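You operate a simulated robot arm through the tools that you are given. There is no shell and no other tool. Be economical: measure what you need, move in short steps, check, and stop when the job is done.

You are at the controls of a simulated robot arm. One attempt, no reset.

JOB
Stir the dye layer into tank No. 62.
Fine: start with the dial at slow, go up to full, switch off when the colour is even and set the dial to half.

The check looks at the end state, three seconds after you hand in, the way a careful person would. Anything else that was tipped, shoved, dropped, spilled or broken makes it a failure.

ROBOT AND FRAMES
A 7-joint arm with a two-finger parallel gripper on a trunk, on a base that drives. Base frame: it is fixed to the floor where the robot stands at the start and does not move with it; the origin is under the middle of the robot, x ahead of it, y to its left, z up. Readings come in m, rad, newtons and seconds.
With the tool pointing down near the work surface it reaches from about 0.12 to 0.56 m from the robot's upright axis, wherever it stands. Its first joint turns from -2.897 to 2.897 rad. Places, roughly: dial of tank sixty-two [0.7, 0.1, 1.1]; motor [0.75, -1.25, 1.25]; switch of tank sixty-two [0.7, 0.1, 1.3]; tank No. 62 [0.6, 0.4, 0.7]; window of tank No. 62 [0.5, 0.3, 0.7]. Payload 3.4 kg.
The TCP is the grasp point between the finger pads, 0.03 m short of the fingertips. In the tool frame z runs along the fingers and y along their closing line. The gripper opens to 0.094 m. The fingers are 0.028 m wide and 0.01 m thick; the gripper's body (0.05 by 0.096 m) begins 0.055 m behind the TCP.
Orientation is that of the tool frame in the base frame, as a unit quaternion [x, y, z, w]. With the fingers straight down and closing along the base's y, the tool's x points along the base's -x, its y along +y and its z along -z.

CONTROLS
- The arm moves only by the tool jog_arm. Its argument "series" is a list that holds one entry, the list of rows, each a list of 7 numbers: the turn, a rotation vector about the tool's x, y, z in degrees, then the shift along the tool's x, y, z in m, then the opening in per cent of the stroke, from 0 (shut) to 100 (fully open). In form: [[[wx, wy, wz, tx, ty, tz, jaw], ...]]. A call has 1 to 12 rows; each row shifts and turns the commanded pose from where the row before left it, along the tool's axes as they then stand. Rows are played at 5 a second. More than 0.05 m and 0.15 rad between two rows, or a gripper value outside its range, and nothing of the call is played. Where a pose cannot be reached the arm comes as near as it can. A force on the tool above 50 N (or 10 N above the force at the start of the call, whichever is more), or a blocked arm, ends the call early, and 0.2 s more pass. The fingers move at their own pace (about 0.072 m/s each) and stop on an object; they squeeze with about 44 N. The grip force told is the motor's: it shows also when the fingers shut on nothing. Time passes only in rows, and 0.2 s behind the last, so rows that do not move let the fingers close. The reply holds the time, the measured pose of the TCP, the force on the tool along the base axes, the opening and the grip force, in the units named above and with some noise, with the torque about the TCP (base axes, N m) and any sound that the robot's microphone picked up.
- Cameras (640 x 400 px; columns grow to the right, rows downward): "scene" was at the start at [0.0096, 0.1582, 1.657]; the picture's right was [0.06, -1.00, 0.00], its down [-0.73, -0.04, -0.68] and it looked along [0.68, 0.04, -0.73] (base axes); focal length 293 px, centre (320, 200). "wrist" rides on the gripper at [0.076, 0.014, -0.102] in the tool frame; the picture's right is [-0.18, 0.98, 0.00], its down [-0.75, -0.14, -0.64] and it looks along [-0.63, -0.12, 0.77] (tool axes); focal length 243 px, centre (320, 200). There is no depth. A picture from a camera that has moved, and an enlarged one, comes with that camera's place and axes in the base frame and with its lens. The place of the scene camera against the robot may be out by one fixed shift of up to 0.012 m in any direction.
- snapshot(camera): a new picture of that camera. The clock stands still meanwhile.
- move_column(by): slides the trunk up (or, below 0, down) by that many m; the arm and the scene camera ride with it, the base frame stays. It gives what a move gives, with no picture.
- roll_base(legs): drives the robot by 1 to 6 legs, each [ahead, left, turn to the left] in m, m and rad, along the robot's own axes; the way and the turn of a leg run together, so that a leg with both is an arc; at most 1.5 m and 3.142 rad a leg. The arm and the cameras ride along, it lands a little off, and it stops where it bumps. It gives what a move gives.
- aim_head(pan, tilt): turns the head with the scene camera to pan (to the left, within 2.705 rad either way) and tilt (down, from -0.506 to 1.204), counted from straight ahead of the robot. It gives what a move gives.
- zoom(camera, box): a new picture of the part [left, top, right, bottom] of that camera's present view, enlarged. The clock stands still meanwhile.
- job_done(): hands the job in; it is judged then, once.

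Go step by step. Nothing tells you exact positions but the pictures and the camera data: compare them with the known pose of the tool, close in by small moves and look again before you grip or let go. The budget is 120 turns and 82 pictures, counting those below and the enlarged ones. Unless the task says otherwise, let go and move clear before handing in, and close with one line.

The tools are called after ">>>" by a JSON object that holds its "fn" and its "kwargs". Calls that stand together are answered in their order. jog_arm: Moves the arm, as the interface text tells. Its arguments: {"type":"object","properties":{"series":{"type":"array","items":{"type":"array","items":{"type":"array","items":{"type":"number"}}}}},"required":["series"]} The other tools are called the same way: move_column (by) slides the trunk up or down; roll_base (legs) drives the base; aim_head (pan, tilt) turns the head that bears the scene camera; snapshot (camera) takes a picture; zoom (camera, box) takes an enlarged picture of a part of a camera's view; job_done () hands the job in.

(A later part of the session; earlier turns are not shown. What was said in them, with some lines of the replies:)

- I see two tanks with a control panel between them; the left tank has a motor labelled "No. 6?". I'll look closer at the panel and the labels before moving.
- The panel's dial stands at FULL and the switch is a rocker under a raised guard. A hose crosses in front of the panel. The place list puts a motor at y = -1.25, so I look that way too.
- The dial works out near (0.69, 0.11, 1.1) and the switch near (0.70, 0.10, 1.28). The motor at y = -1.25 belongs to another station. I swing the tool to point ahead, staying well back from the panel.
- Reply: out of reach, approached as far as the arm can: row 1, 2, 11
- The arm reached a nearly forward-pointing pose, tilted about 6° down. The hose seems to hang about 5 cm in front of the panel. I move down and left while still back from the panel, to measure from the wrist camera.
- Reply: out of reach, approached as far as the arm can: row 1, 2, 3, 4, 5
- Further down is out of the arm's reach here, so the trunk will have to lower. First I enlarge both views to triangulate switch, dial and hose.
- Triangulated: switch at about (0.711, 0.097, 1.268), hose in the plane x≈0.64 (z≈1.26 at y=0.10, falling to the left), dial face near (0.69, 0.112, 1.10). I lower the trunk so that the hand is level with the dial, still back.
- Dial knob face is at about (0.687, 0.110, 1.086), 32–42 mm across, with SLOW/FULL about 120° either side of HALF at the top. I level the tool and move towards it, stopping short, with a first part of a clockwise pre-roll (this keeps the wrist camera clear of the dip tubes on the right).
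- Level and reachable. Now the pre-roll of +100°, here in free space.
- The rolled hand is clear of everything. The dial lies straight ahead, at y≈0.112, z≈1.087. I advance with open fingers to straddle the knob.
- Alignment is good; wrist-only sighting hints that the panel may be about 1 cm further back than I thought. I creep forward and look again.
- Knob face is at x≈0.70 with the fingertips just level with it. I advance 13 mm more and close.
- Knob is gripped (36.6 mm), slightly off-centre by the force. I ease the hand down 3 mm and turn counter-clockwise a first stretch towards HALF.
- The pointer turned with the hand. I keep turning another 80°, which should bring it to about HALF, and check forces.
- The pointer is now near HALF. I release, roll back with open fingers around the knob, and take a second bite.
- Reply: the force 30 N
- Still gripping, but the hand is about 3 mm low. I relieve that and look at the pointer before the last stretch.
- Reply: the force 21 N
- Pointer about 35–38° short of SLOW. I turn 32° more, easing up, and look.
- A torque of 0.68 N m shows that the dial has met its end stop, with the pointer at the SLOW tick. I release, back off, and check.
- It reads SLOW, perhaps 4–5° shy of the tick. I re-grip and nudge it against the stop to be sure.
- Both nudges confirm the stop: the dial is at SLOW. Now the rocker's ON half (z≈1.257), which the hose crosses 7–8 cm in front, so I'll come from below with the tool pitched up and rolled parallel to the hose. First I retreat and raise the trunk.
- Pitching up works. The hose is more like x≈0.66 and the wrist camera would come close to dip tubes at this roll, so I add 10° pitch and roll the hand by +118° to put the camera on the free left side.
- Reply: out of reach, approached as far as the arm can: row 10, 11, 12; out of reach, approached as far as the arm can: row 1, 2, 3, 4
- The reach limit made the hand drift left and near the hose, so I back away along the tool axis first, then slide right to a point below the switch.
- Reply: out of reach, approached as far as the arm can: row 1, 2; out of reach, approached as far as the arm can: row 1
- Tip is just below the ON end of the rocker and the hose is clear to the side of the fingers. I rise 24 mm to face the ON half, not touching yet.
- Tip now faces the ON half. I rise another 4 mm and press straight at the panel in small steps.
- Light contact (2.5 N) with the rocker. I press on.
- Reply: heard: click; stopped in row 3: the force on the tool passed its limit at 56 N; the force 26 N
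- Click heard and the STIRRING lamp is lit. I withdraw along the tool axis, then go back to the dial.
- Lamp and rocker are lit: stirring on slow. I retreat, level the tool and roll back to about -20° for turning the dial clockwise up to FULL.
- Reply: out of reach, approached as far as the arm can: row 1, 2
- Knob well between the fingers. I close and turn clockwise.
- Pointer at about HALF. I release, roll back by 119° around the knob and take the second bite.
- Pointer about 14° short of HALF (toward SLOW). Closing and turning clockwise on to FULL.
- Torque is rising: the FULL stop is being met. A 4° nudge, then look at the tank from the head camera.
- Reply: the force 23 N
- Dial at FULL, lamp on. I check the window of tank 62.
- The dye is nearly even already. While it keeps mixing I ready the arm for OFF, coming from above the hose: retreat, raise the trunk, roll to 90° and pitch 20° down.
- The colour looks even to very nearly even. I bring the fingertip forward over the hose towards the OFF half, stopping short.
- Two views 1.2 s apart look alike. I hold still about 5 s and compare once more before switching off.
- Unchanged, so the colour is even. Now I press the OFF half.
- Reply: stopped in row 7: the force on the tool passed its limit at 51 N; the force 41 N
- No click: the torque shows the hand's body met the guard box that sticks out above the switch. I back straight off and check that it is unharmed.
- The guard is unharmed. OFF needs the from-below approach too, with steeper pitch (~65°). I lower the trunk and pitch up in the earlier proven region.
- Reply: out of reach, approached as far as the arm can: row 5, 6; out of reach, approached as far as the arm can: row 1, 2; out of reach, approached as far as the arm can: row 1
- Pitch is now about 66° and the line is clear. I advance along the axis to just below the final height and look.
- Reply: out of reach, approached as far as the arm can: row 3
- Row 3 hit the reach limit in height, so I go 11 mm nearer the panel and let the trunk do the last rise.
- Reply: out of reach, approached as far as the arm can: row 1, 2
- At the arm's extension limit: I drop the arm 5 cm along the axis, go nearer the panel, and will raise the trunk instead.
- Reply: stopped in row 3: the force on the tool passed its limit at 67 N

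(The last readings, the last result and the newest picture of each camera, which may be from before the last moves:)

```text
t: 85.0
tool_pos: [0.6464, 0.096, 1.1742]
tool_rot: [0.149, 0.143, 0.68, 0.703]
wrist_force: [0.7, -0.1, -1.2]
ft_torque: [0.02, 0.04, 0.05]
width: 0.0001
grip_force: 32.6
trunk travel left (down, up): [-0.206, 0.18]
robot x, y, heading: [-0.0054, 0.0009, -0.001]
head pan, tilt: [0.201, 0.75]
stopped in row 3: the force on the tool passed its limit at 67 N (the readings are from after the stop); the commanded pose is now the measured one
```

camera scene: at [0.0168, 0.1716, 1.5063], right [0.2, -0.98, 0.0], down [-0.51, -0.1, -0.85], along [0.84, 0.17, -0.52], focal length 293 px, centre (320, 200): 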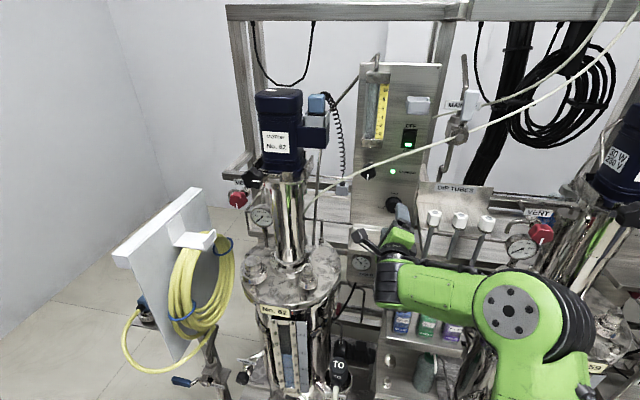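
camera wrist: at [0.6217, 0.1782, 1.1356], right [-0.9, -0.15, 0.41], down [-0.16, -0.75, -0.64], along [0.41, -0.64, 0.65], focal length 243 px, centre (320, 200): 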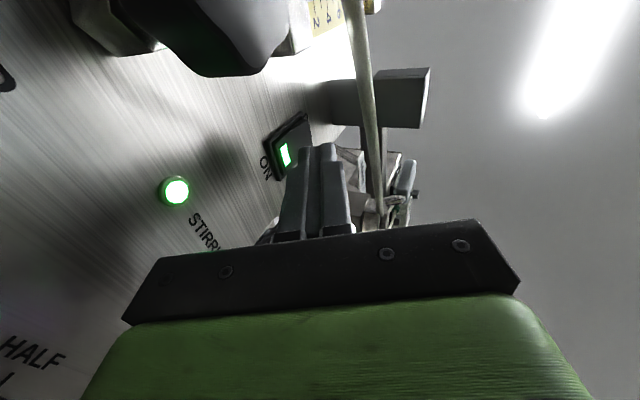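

Something stopped the move with 67 N. I look before any other motion.

>>> {"fn": "snapshot", "kwargs": {"camera": "wrist"}}

>>> {"fn": "snapshot", "kwargs": {"camera": "scene"}}

```text
16 pictures are left
camera wrist: at [0.5929, 0.1733, 1.0867], right [-0.9, -0.16, 0.4], down [-0.16, -0.75, -0.65], along [0.4, -0.65, 0.65], focal length 243 px, centre (320, 200)
```

wrist: 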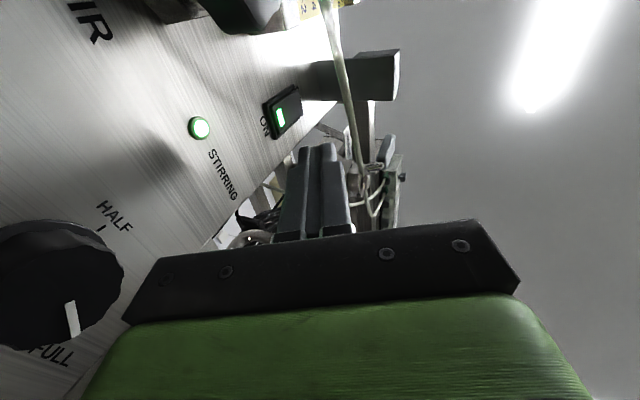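

```text
15 pictures are left
camera scene: at [-0.0108, 0.1674, 1.5434], right [0.2, -0.98, 0.0], down [-0.66, -0.14, -0.74], along [0.73, 0.15, -0.67], focal length 293 px, centre (320, 200)
```

scene: 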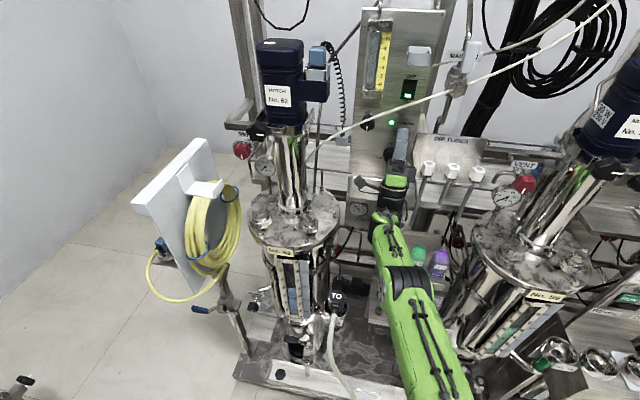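

The scene camera has shifted by 2 cm, so the robot's arm (elbow or wrist) is probably leaning on the rig. I undo the last forward motion gently and look closer.

>>> {"fn": "jog_arm", "kwargs": {"series": [[[0, 0, 0, 0, 0.007, -0.003, 0], [0, 0, 0, 0, 0, 0.01, 0]]]}}

>>> {"fn": "zoom", "kwargs": {"camera": "scene", "box": [330, 120, 490, 320]}}

```text
t: 85.7
tool_pos: [0.6491, 0.0969, 1.176]
tool_rot: [0.154, 0.149, 0.68, 0.701]
wrist_force: [-0.4, -0.3, 1.0]
ft_torque: [-0.01, 0.01, 0.01]
width: 0.0001
grip_force: 33.1
trunk travel left (down, up): [-0.206, 0.18]
robot x, y, heading: [-0.0036, 0.0005, -0.002]
head pan, tilt: [0.201, 0.75]
```

```text
2.00 times, centred on (410, 220) of scene
camera zoom: at [-0.0044, 0.1698, 1.5429], right [0.2, -0.98, 0.0], down [-0.66, -0.14, -0.74], along [0.72, 0.15, -0.68], focal length 587 px, centre (140, 160)
```

zoom: 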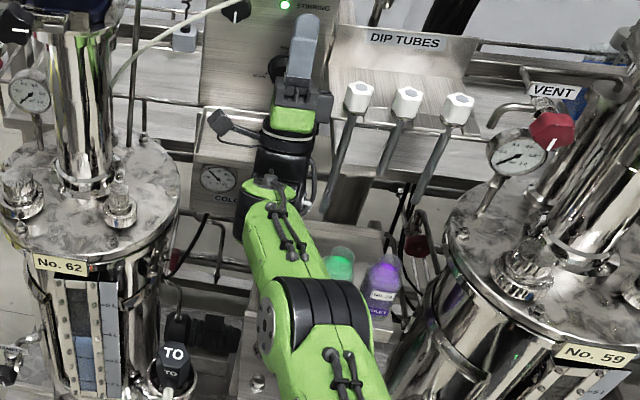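

The elbow hangs just over the bottle shelf in this steep pose. I return to the shallower pitch (~56°), which had worked for ON, and press OFF slightly lower on its half; the trunk rises 3.5 cm in total.

>>> {"fn": "jog_arm", "kwargs": {"series": [[[5, 0, 0, 0, 0, 0, 0], [5, 0, 0, 0, 0, 0, 0]]]}}

>>> {"fn": "move_column", "kwargs": {"by": 0.025}}

```text
t: 86.2
tool_pos: [0.6588, 0.0951, 1.1748]
tool_rot: [0.215, 0.208, 0.663, 0.686]
wrist_force: [-0.3, -0.9, 0.4]
ft_torque: [0.05, 0.01, 0.03]
width: 0.0
grip_force: 33.1
trunk travel left (down, up): [-0.206, 0.18]
robot x, y, heading: [-0.0059, -0.0015, 0.004]
head pan, tilt: [0.201, 0.75]
```

```text
t: 87.0
tool_pos: [0.6588, 0.0969, 1.1989]
tool_rot: [0.215, 0.208, 0.664, 0.685]
wrist_force: [0.4, -0.7, -0.2]
ft_torque: [-0.02, 0.03, 0.01]
width: 0.0
grip_force: 33.2
trunk travel left (down, up): [-0.231, 0.155]
robot x, y, heading: [-0.0012, -0.0006, -0.001]
head pan, tilt: [0.201, 0.75]
```

>>> {"fn": "jog_arm", "kwargs": {"series": [[[0, 0, 0, -0.001, 0.0046, 0.022, 0], [0, 0, 0, 0, 0.0046, 0.022, 0], [0, 0, 0, 0, 0.0046, 0.016, 0]]]}}

>>> {"fn": "snapshot", "kwargs": {"camera": "wrist"}}

```text
t: 87.8
tool_pos: [0.6789, 0.0958, 1.256]
tool_rot: [0.214, 0.208, 0.664, 0.685]
wrist_force: [-0.1, -0.6, 0.0]
ft_torque: [-0.02, -0.02, 0.01]
width: 0.0
grip_force: 32.4
trunk travel left (down, up): [-0.231, 0.155]
robot x, y, heading: [-0.0008, 0.0004, 0.004]
head pan, tilt: [0.201, 0.75]
```

```text
13 pictures are left
camera wrist: at [0.6114, 0.1736, 1.1807], right [-0.81, -0.16, 0.56], down [-0.27, -0.75, -0.61], along [0.51, -0.65, 0.56], focal length 243 px, centre (320, 200)
```

wrist: 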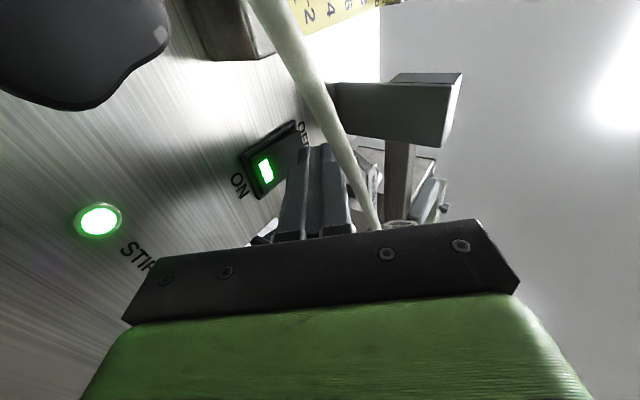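

Tip faces just under the OFF half with the hose clear. I go up 6 mm and forward, then press in small steps.

>>> {"fn": "jog_arm", "kwargs": {"series": [[[0, 0, 0, 0, -0.0015, 0.0083, 0], [0, 0, 0, 0, -0.0025, 0.0017, 0], [0, 0, 0, 0, -0.0025, 0.0017, 0], [0, 0, 0, 0, -0.0025, 0.0017, 0], [0, 0, 0, 0, -0.0025, 0.0017, 0]]]}}

>>> {"fn": "snapshot", "kwargs": {"camera": "wrist"}}

```text
t: 89.1
tool_pos: [0.693, 0.0954, 1.2612]
tool_rot: [0.213, 0.207, 0.665, 0.685]
wrist_force: [-19.3, -3.5, -6.9]
ft_torque: [-0.07, -0.24, 0.2]
width: 0.0002
grip_force: 33.0
trunk travel left (down, up): [-0.231, 0.155]
robot x, y, heading: [-0.0023, 0.0014, 0.004]
head pan, tilt: [0.201, 0.75]
heard: click
stopped in row 5: the force on the tool passed its limit at 51 N (the readings are from after the stop); the commanded pose is now the measured one
```

```text
12 pictures are left
camera wrist: at [0.6249, 0.1729, 1.186], right [-0.81, -0.16, 0.56], down [-0.27, -0.75, -0.61], along [0.51, -0.65, 0.56], focal length 243 px, centre (320, 200)
```

wrist: 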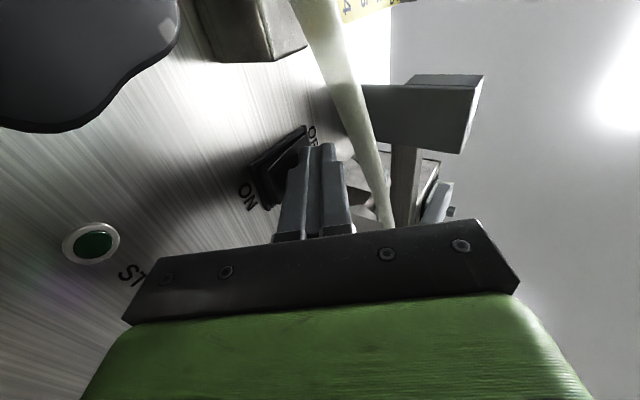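

Click, lamp out: stirring is off. I withdraw along the axis as before and level the tool for the last dial setting.

>>> {"fn": "jog_arm", "kwargs": {"series": [[[0, 0, 0, 0, 0.005, -0.004, 0], [0, 0, 0, 0, 0, -0.025, 0], [0, 0, 0, 0, 0, -0.035, 0], [0, 0, 0, 0, 0, -0.035, 0]]]}}

>>> {"fn": "jog_arm", "kwargs": {"series": [[[8.5, 0, 0, 0, 0.01, -0.01, 75], [8.5, 0, 0, 0, 0.01, -0.01, 75], [8.5, 0, 0, 0, 0, -0.01, 75], [8.5, 0, 0, 0, 0, -0.01, 75], [8.5, 0, 0, 0, 0, 0, 75], [8.5, 0, 0, 0, 0, 0, 75], [4, 0, 0, 0, 0, 0, 75]]]}}

```text
t: 90.1
tool_pos: [0.6372, 0.0968, 1.1805]
tool_rot: [0.216, 0.21, 0.663, 0.685]
wrist_force: [0.3, 0.5, 0.7]
ft_torque: [-0.03, 0.0, 0.01]
width: 0.0002
grip_force: 32.7
trunk travel left (down, up): [-0.231, 0.155]
robot x, y, heading: [-0.0003, -0.0015, -0.008]
head pan, tilt: [0.201, 0.75]
```

```text
t: 91.7
tool_pos: [0.5912, 0.0979, 1.1655]
tool_rot: [0.507, 0.492, 0.492, 0.509]
wrist_force: [-0.4, 0.4, -0.4]
ft_torque: [-0.01, 0.01, 0.03]
width: 0.0704
grip_force: 0.0
trunk travel left (down, up): [-0.231, 0.155]
robot x, y, heading: [-0.0042, 0.002, 0.003]
head pan, tilt: [0.201, 0.75]
```

>>> {"fn": "move_column", "kwargs": {"by": -0.08}}

>>> {"fn": "jog_arm", "kwargs": {"series": [[[0, 1.8, 0, 0.011, 0, 0.02, 75], [0, 0, 8, 0, 0, 0.03, 75], [0, 0, 0, 0, 0, 0.01, 75]]]}}

>>> {"fn": "snapshot", "kwargs": {"camera": "wrist"}}

```text
t: 92.9
tool_pos: [0.5919, 0.0986, 1.0878]
tool_rot: [0.508, 0.492, 0.492, 0.508]
wrist_force: [1.3, 0.0, 0.0]
ft_torque: [0.0, -0.01, -0.01]
width: 0.0707
grip_force: 0.0
trunk travel left (down, up): [-0.151, 0.235]
robot x, y, heading: [-0.0022, 0.0016, -0.002]
head pan, tilt: [0.201, 0.75]
```

```text
t: 93.7
tool_pos: [0.6535, 0.1092, 1.089]
tool_rot: [0.534, 0.463, 0.534, 0.463]
wrist_force: [0.0, -0.4, -0.5]
ft_torque: [-0.03, -0.01, 0.0]
width: 0.0704
grip_force: 0.0
trunk travel left (down, up): [-0.151, 0.235]
robot x, y, heading: [-0.0026, -0.0004, 0.004]
head pan, tilt: [0.201, 0.75]
```

```text
11 pictures are left
camera wrist: at [0.55, 0.182, 1.1141], right [0.0, -0.32, 0.95], down [-0.64, -0.73, -0.25], along [0.77, -0.61, -0.21], focal length 243 px, centre (320, 200)
```

wrist: 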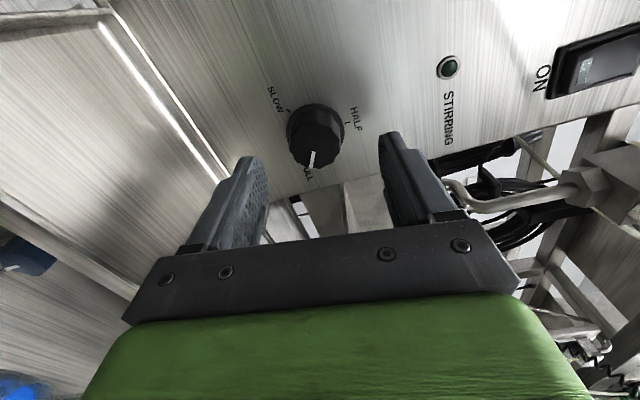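

Dial at FULL, switch off. I straddle the knob, close, and turn counter-clockwise towards HALF.

>>> {"fn": "jog_arm", "kwargs": {"series": [[[0, 0, 0, 0, -0.003, 0.02, 75], [0, 0, 0, 0, 0, 0.011, 75], [0, 0, 0, 0, 0, 0, 30], [0, 0, 0, 0, 0, 0, 30], [0, 0, 0, 0, 0, 0, 30], [0, 0, -8, 0, 0, 0, 30], [0, 0, -8, 0, 0, 0, 30], [0, 0, -8, 0, 0, 0, 30], [0, 0, -8, 0, 0, 0, 30], [0, 0, -8, 0, 0, 0, 30]]]}}

>>> {"fn": "jog_arm", "kwargs": {"series": [[[0, 0, -8, 0, 0, 0, 30], [0, 0, -8, 0, 0, 0, 30], [0, 0, -8, 0, 0, 0, 30], [0, 0, -8, 0, 0, 0, 30], [0, 0, -8, 0, 0, 0, 30], [0, 0, -8, 0, 0, 0, 30], [0, 0, -8, 0, 0, 0, 30], [0, 0, -8, 0, 0, 0, 30], [0, 0, -8, 0, 0, 0, 30], [0, 0, -6, 0, 0, 0, 30]]]}}

>>> {"fn": "jog_arm", "kwargs": {"series": [[[0, 0, 0, 0, 0, 0, 75], [0, 0, 0, 0, 0, 0, 75], [0, 0, 0, 0, 0, -0.03, 75], [0, 0, 0, 0, 0, -0.04, 75], [0, 0, 0, 0, 0, -0.04, 75]]]}}

>>> {"fn": "zoom", "kwargs": {"camera": "wrist", "box": [260, 40, 400, 140]}}

```text
t: 95.9
tool_pos: [0.6838, 0.1101, 1.0835]
tool_rot: [0.342, 0.619, 0.341, 0.619]
wrist_force: [9.1, 1.7, 8.1]
ft_torque: [0.02, -0.1, 0.27]
width: 0.0365
grip_force: 45.1
trunk travel left (down, up): [-0.151, 0.235]
robot x, y, heading: [-0.0031, -0.0022, 0.002]
head pan, tilt: [0.201, 0.75]
```

```text
t: 98.1
tool_pos: [0.6844, 0.1092, 1.0849]
tool_rot: [-0.123, 0.695, -0.124, 0.697]
wrist_force: [9.3, 4.3, 12.1]
ft_torque: [-0.04, -0.57, 0.0]
width: 0.0365
grip_force: 45.0
trunk travel left (down, up): [-0.151, 0.235]
robot x, y, heading: [-0.0017, -0.0008, 0.0]
head pan, tilt: [0.201, 0.75]
```

```text
t: 99.3
tool_pos: [0.5729, 0.1105, 1.0851]
tool_rot: [-0.124, 0.696, -0.122, 0.697]
wrist_force: [0.4, -0.2, -0.6]
ft_torque: [-0.03, -0.01, 0.01]
width: 0.0705
grip_force: 0.0
trunk travel left (down, up): [-0.151, 0.235]
robot x, y, heading: [0.0005, -0.0024, -0.002]
head pan, tilt: [0.201, 0.75]
```

```text
4.00 times, centred on (330, 90) of wrist
camera zoom: at [0.4692, 0.0971, 1.0084], right [0.0, 0.99, -0.16], down [-0.64, 0.12, 0.76], along [0.77, 0.11, 0.63], focal length 970 px, centre (280, 640)
```

zoom: 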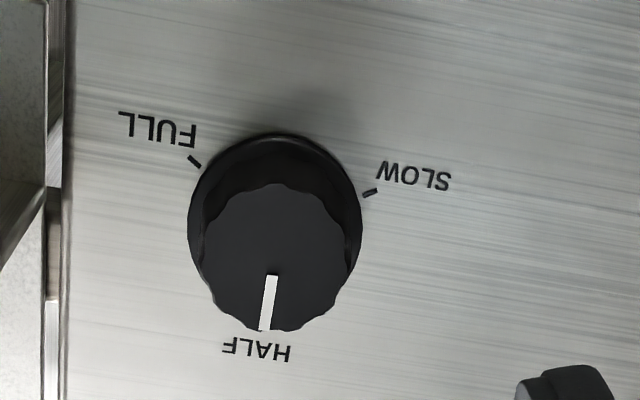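

The pointer points straight up at HALF (within about 1°). I retreat clear and check the whole scene, bottles included.

>>> {"fn": "jog_arm", "kwargs": {"series": [[[0, 0, 0, 0, 0, -0.04, 75], [0, 0, 0, 0, 0, -0.035, 75]]]}}

>>> {"fn": "move_column", "kwargs": {"by": 0.15}}

>>> {"fn": "snapshot", "kwargs": {"camera": "scene"}}

>>> {"fn": "zoom", "kwargs": {"camera": "scene", "box": [340, 60, 500, 160]}}

```text
t: 99.9
tool_pos: [0.496, 0.1105, 1.0838]
tool_rot: [-0.124, 0.696, -0.123, 0.697]
wrist_force: [-0.6, -0.5, 0.4]
ft_torque: [-0.02, 0.03, -0.01]
width: 0.0705
grip_force: 0.1
trunk travel left (down, up): [-0.151, 0.235]
robot x, y, heading: [-0.0051, -0.0028, 0.0]
head pan, tilt: [0.201, 0.75]
```

```text
t: 101.7
tool_pos: [0.4966, 0.1094, 1.232]
tool_rot: [-0.124, 0.696, -0.123, 0.696]
wrist_force: [0.4, -0.2, -0.2]
ft_torque: [0.0, -0.02, 0.0]
width: 0.0703
grip_force: 0.0
trunk travel left (down, up): [-0.301, 0.085]
robot x, y, heading: [-0.0048, -0.0008, -0.004]
head pan, tilt: [0.201, 0.75]
```

```text
9 pictures are left
camera scene: at [0.0083, 0.1698, 1.6379], right [0.2, -0.98, 0.0], down [-0.67, -0.14, -0.73], along [0.72, 0.15, -0.68], focal length 293 px, centre (320, 200)
```

scene: 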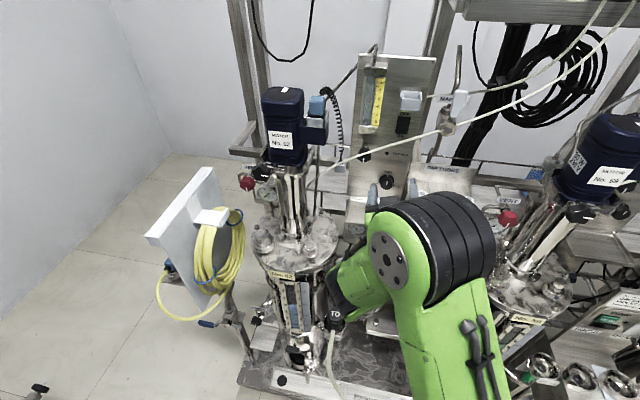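

```text
4.00 times, centred on (420, 110) of scene
camera zoom: at [0.0083, 0.1698, 1.6379], right [0.2, -0.98, 0.0], down [-0.67, -0.14, -0.73], along [0.72, 0.15, -0.68], focal length 1173 px, centre (-80, 560)
```

zoom: 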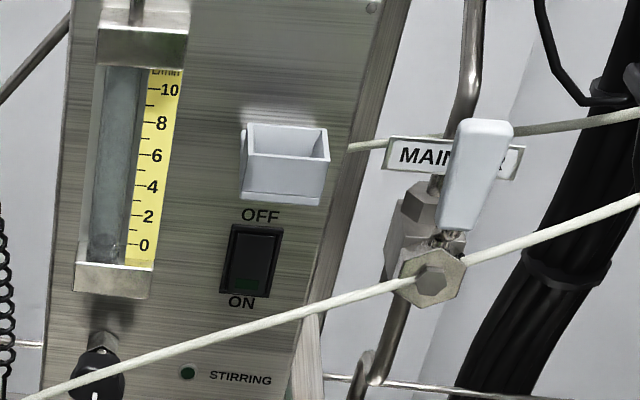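

Switch off, lamp out, guard and hose as before. I roll the hand so that the wrist camera can see the bottles on the shelf, and look at the object on the floor at left.

>>> {"fn": "jog_arm", "kwargs": {"series": [[[0, 0, 8.5, 0, 0, 0, 75], [0, 0, 8.5, 0, 0, 0, 75], [0, 0, 8.5, 0, 0, 0, 75], [0, 0, 8.5, 0, 0, 0, 75], [0, 0, 8.5, 0, 0, 0, 75], [0, 0, 8.5, 0, 0, 0, 75], [0, 0, 8.5, 0, 0, 0, 75], [0, 0, 8.5, 0, 0, 0, 75], [0, 0, 8.5, 0, 0, 0, 75], [0, 0, 8.5, 0, 0, 0, 75], [0, 0, 8.5, 0, 0, 0, 75], [0, 0, 8.5, 0, 0, 0, 75]]]}}

>>> {"fn": "snapshot", "kwargs": {"camera": "wrist"}}

>>> {"fn": "zoom", "kwargs": {"camera": "scene", "box": [0, 320, 128, 400]}}

```text
t: 104.2
tool_pos: [0.4958, 0.1092, 1.2315]
tool_rot: [0.465, 0.533, 0.464, 0.533]
wrist_force: [-0.2, 0.3, -0.7]
ft_torque: [-0.04, 0.05, 0.03]
width: 0.0707
grip_force: 0.2
trunk travel left (down, up): [-0.301, 0.085]
robot x, y, heading: [-0.0025, 0.0017, 0.004]
head pan, tilt: [0.201, 0.75]
```

```text
7 pictures are left
camera wrist: at [0.3927, 0.1874, 1.2365], right [0.0, -0.05, 1.0], down [-0.64, -0.77, -0.04], along [0.77, -0.64, -0.03], focal length 243 px, centre (320, 200)
```

wrist: 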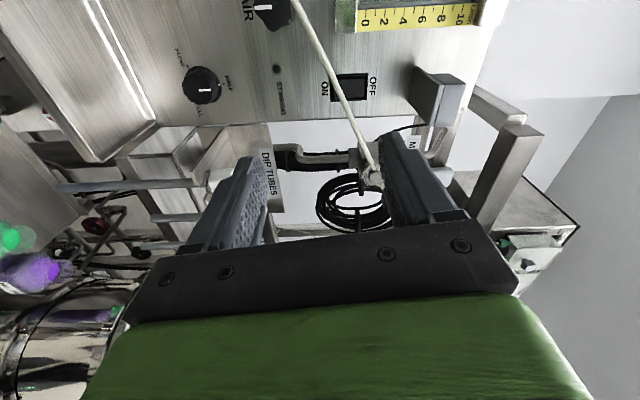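

```text
5.00 times, centred on (64, 360) of scene
camera zoom: at [0.0082, 0.1698, 1.6377], right [0.2, -0.98, 0.0], down [-0.67, -0.14, -0.73], along [0.72, 0.15, -0.68], focal length 1466 px, centre (1600, -600)
```

zoom: 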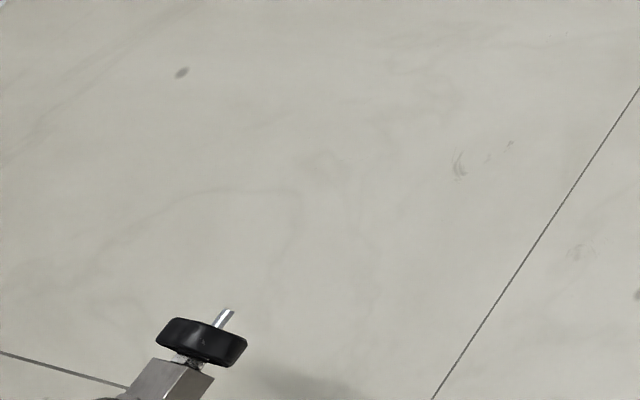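

The floor object is a fixed part of a stand. The bottles are at the picture's edge, so I tip the hand 25° down for a full view of them.

>>> {"fn": "jog_arm", "kwargs": {"series": [[[8.2, 1.1, 0, 0, 0, 0, 75], [8.2, 1.1, 0, 0, 0, 0, 75], [8.2, 1.1, 0, 0, 0, 0, 75]]]}}

>>> {"fn": "snapshot", "kwargs": {"camera": "wrist"}}

```text
t: 105.0
tool_pos: [0.4952, 0.1103, 1.2334]
tool_rot: [0.553, 0.636, 0.353, 0.406]
wrist_force: [0.7, 0.0, 0.6]
ft_torque: [-0.01, 0.03, 0.02]
width: 0.0705
grip_force: 0.0
trunk travel left (down, up): [-0.301, 0.085]
robot x, y, heading: [-0.0013, 0.003, -0.003]
head pan, tilt: [0.201, 0.75]
```

```text
5 pictures are left
camera wrist: at [0.4033, 0.187, 1.2798], right [0.42, -0.04, 0.91], down [-0.6, -0.77, 0.24], along [0.68, -0.64, -0.35], focal length 243 px, centre (320, 200)
```

wrist: 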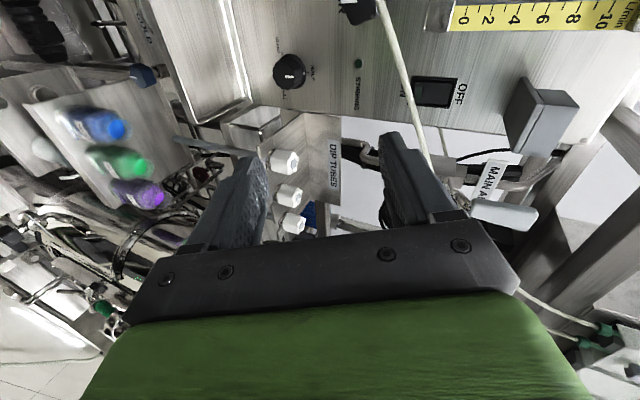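

All three bottles stand in place. One last look at the tank window.

>>> {"fn": "zoom", "kwargs": {"camera": "scene", "box": [250, 255, 340, 345]}}

>>> {"fn": "zoom", "kwargs": {"camera": "wrist", "box": [240, 30, 340, 110]}}

```text
4.44 times, centred on (295, 300) of scene
camera zoom: at [0.0078, 0.1688, 1.6378], right [0.2, -0.98, 0.0], down [-0.67, -0.14, -0.73], along [0.72, 0.15, -0.68], focal length 1304 px, centre (431, -244)
```

zoom: 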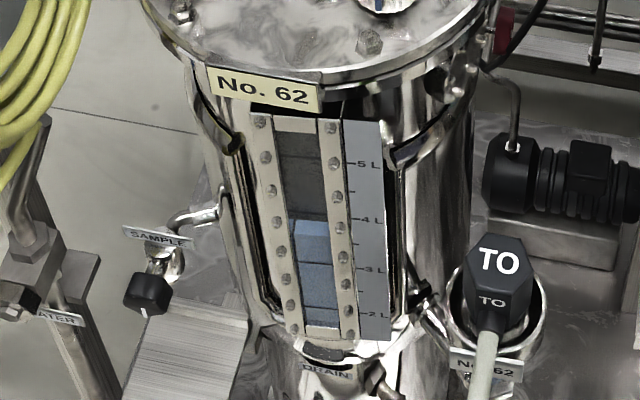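

```text
5.00 times, centred on (290, 70) of wrist
camera zoom: at [0.4033, 0.187, 1.2798], right [0.42, -0.04, 0.91], down [-0.6, -0.77, 0.24], along [0.68, -0.64, -0.35], focal length 1213 px, centre (470, 850)
```

zoom: 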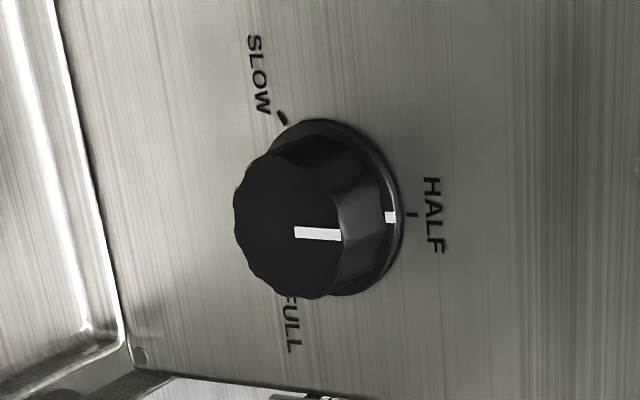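

The liquid is evenly coloured, the switch is off, the dial mark lines up with HALF and the arm is clear, so I hand in.

>>> {"fn": "job_done", "kwargs": {}}

```text
The job is handed in.
```

Tank No. 62 is stirred to an even colour: I started it on slow, took it up to full, switched it off and left the dial at half. On the way, the hand pressed against the guard box above the switch (about 51 N). A later move was also stopped at 67 N, probably by the arm touching the rig near the bottle shelf. I saw nothing moved or damaged afterwards.
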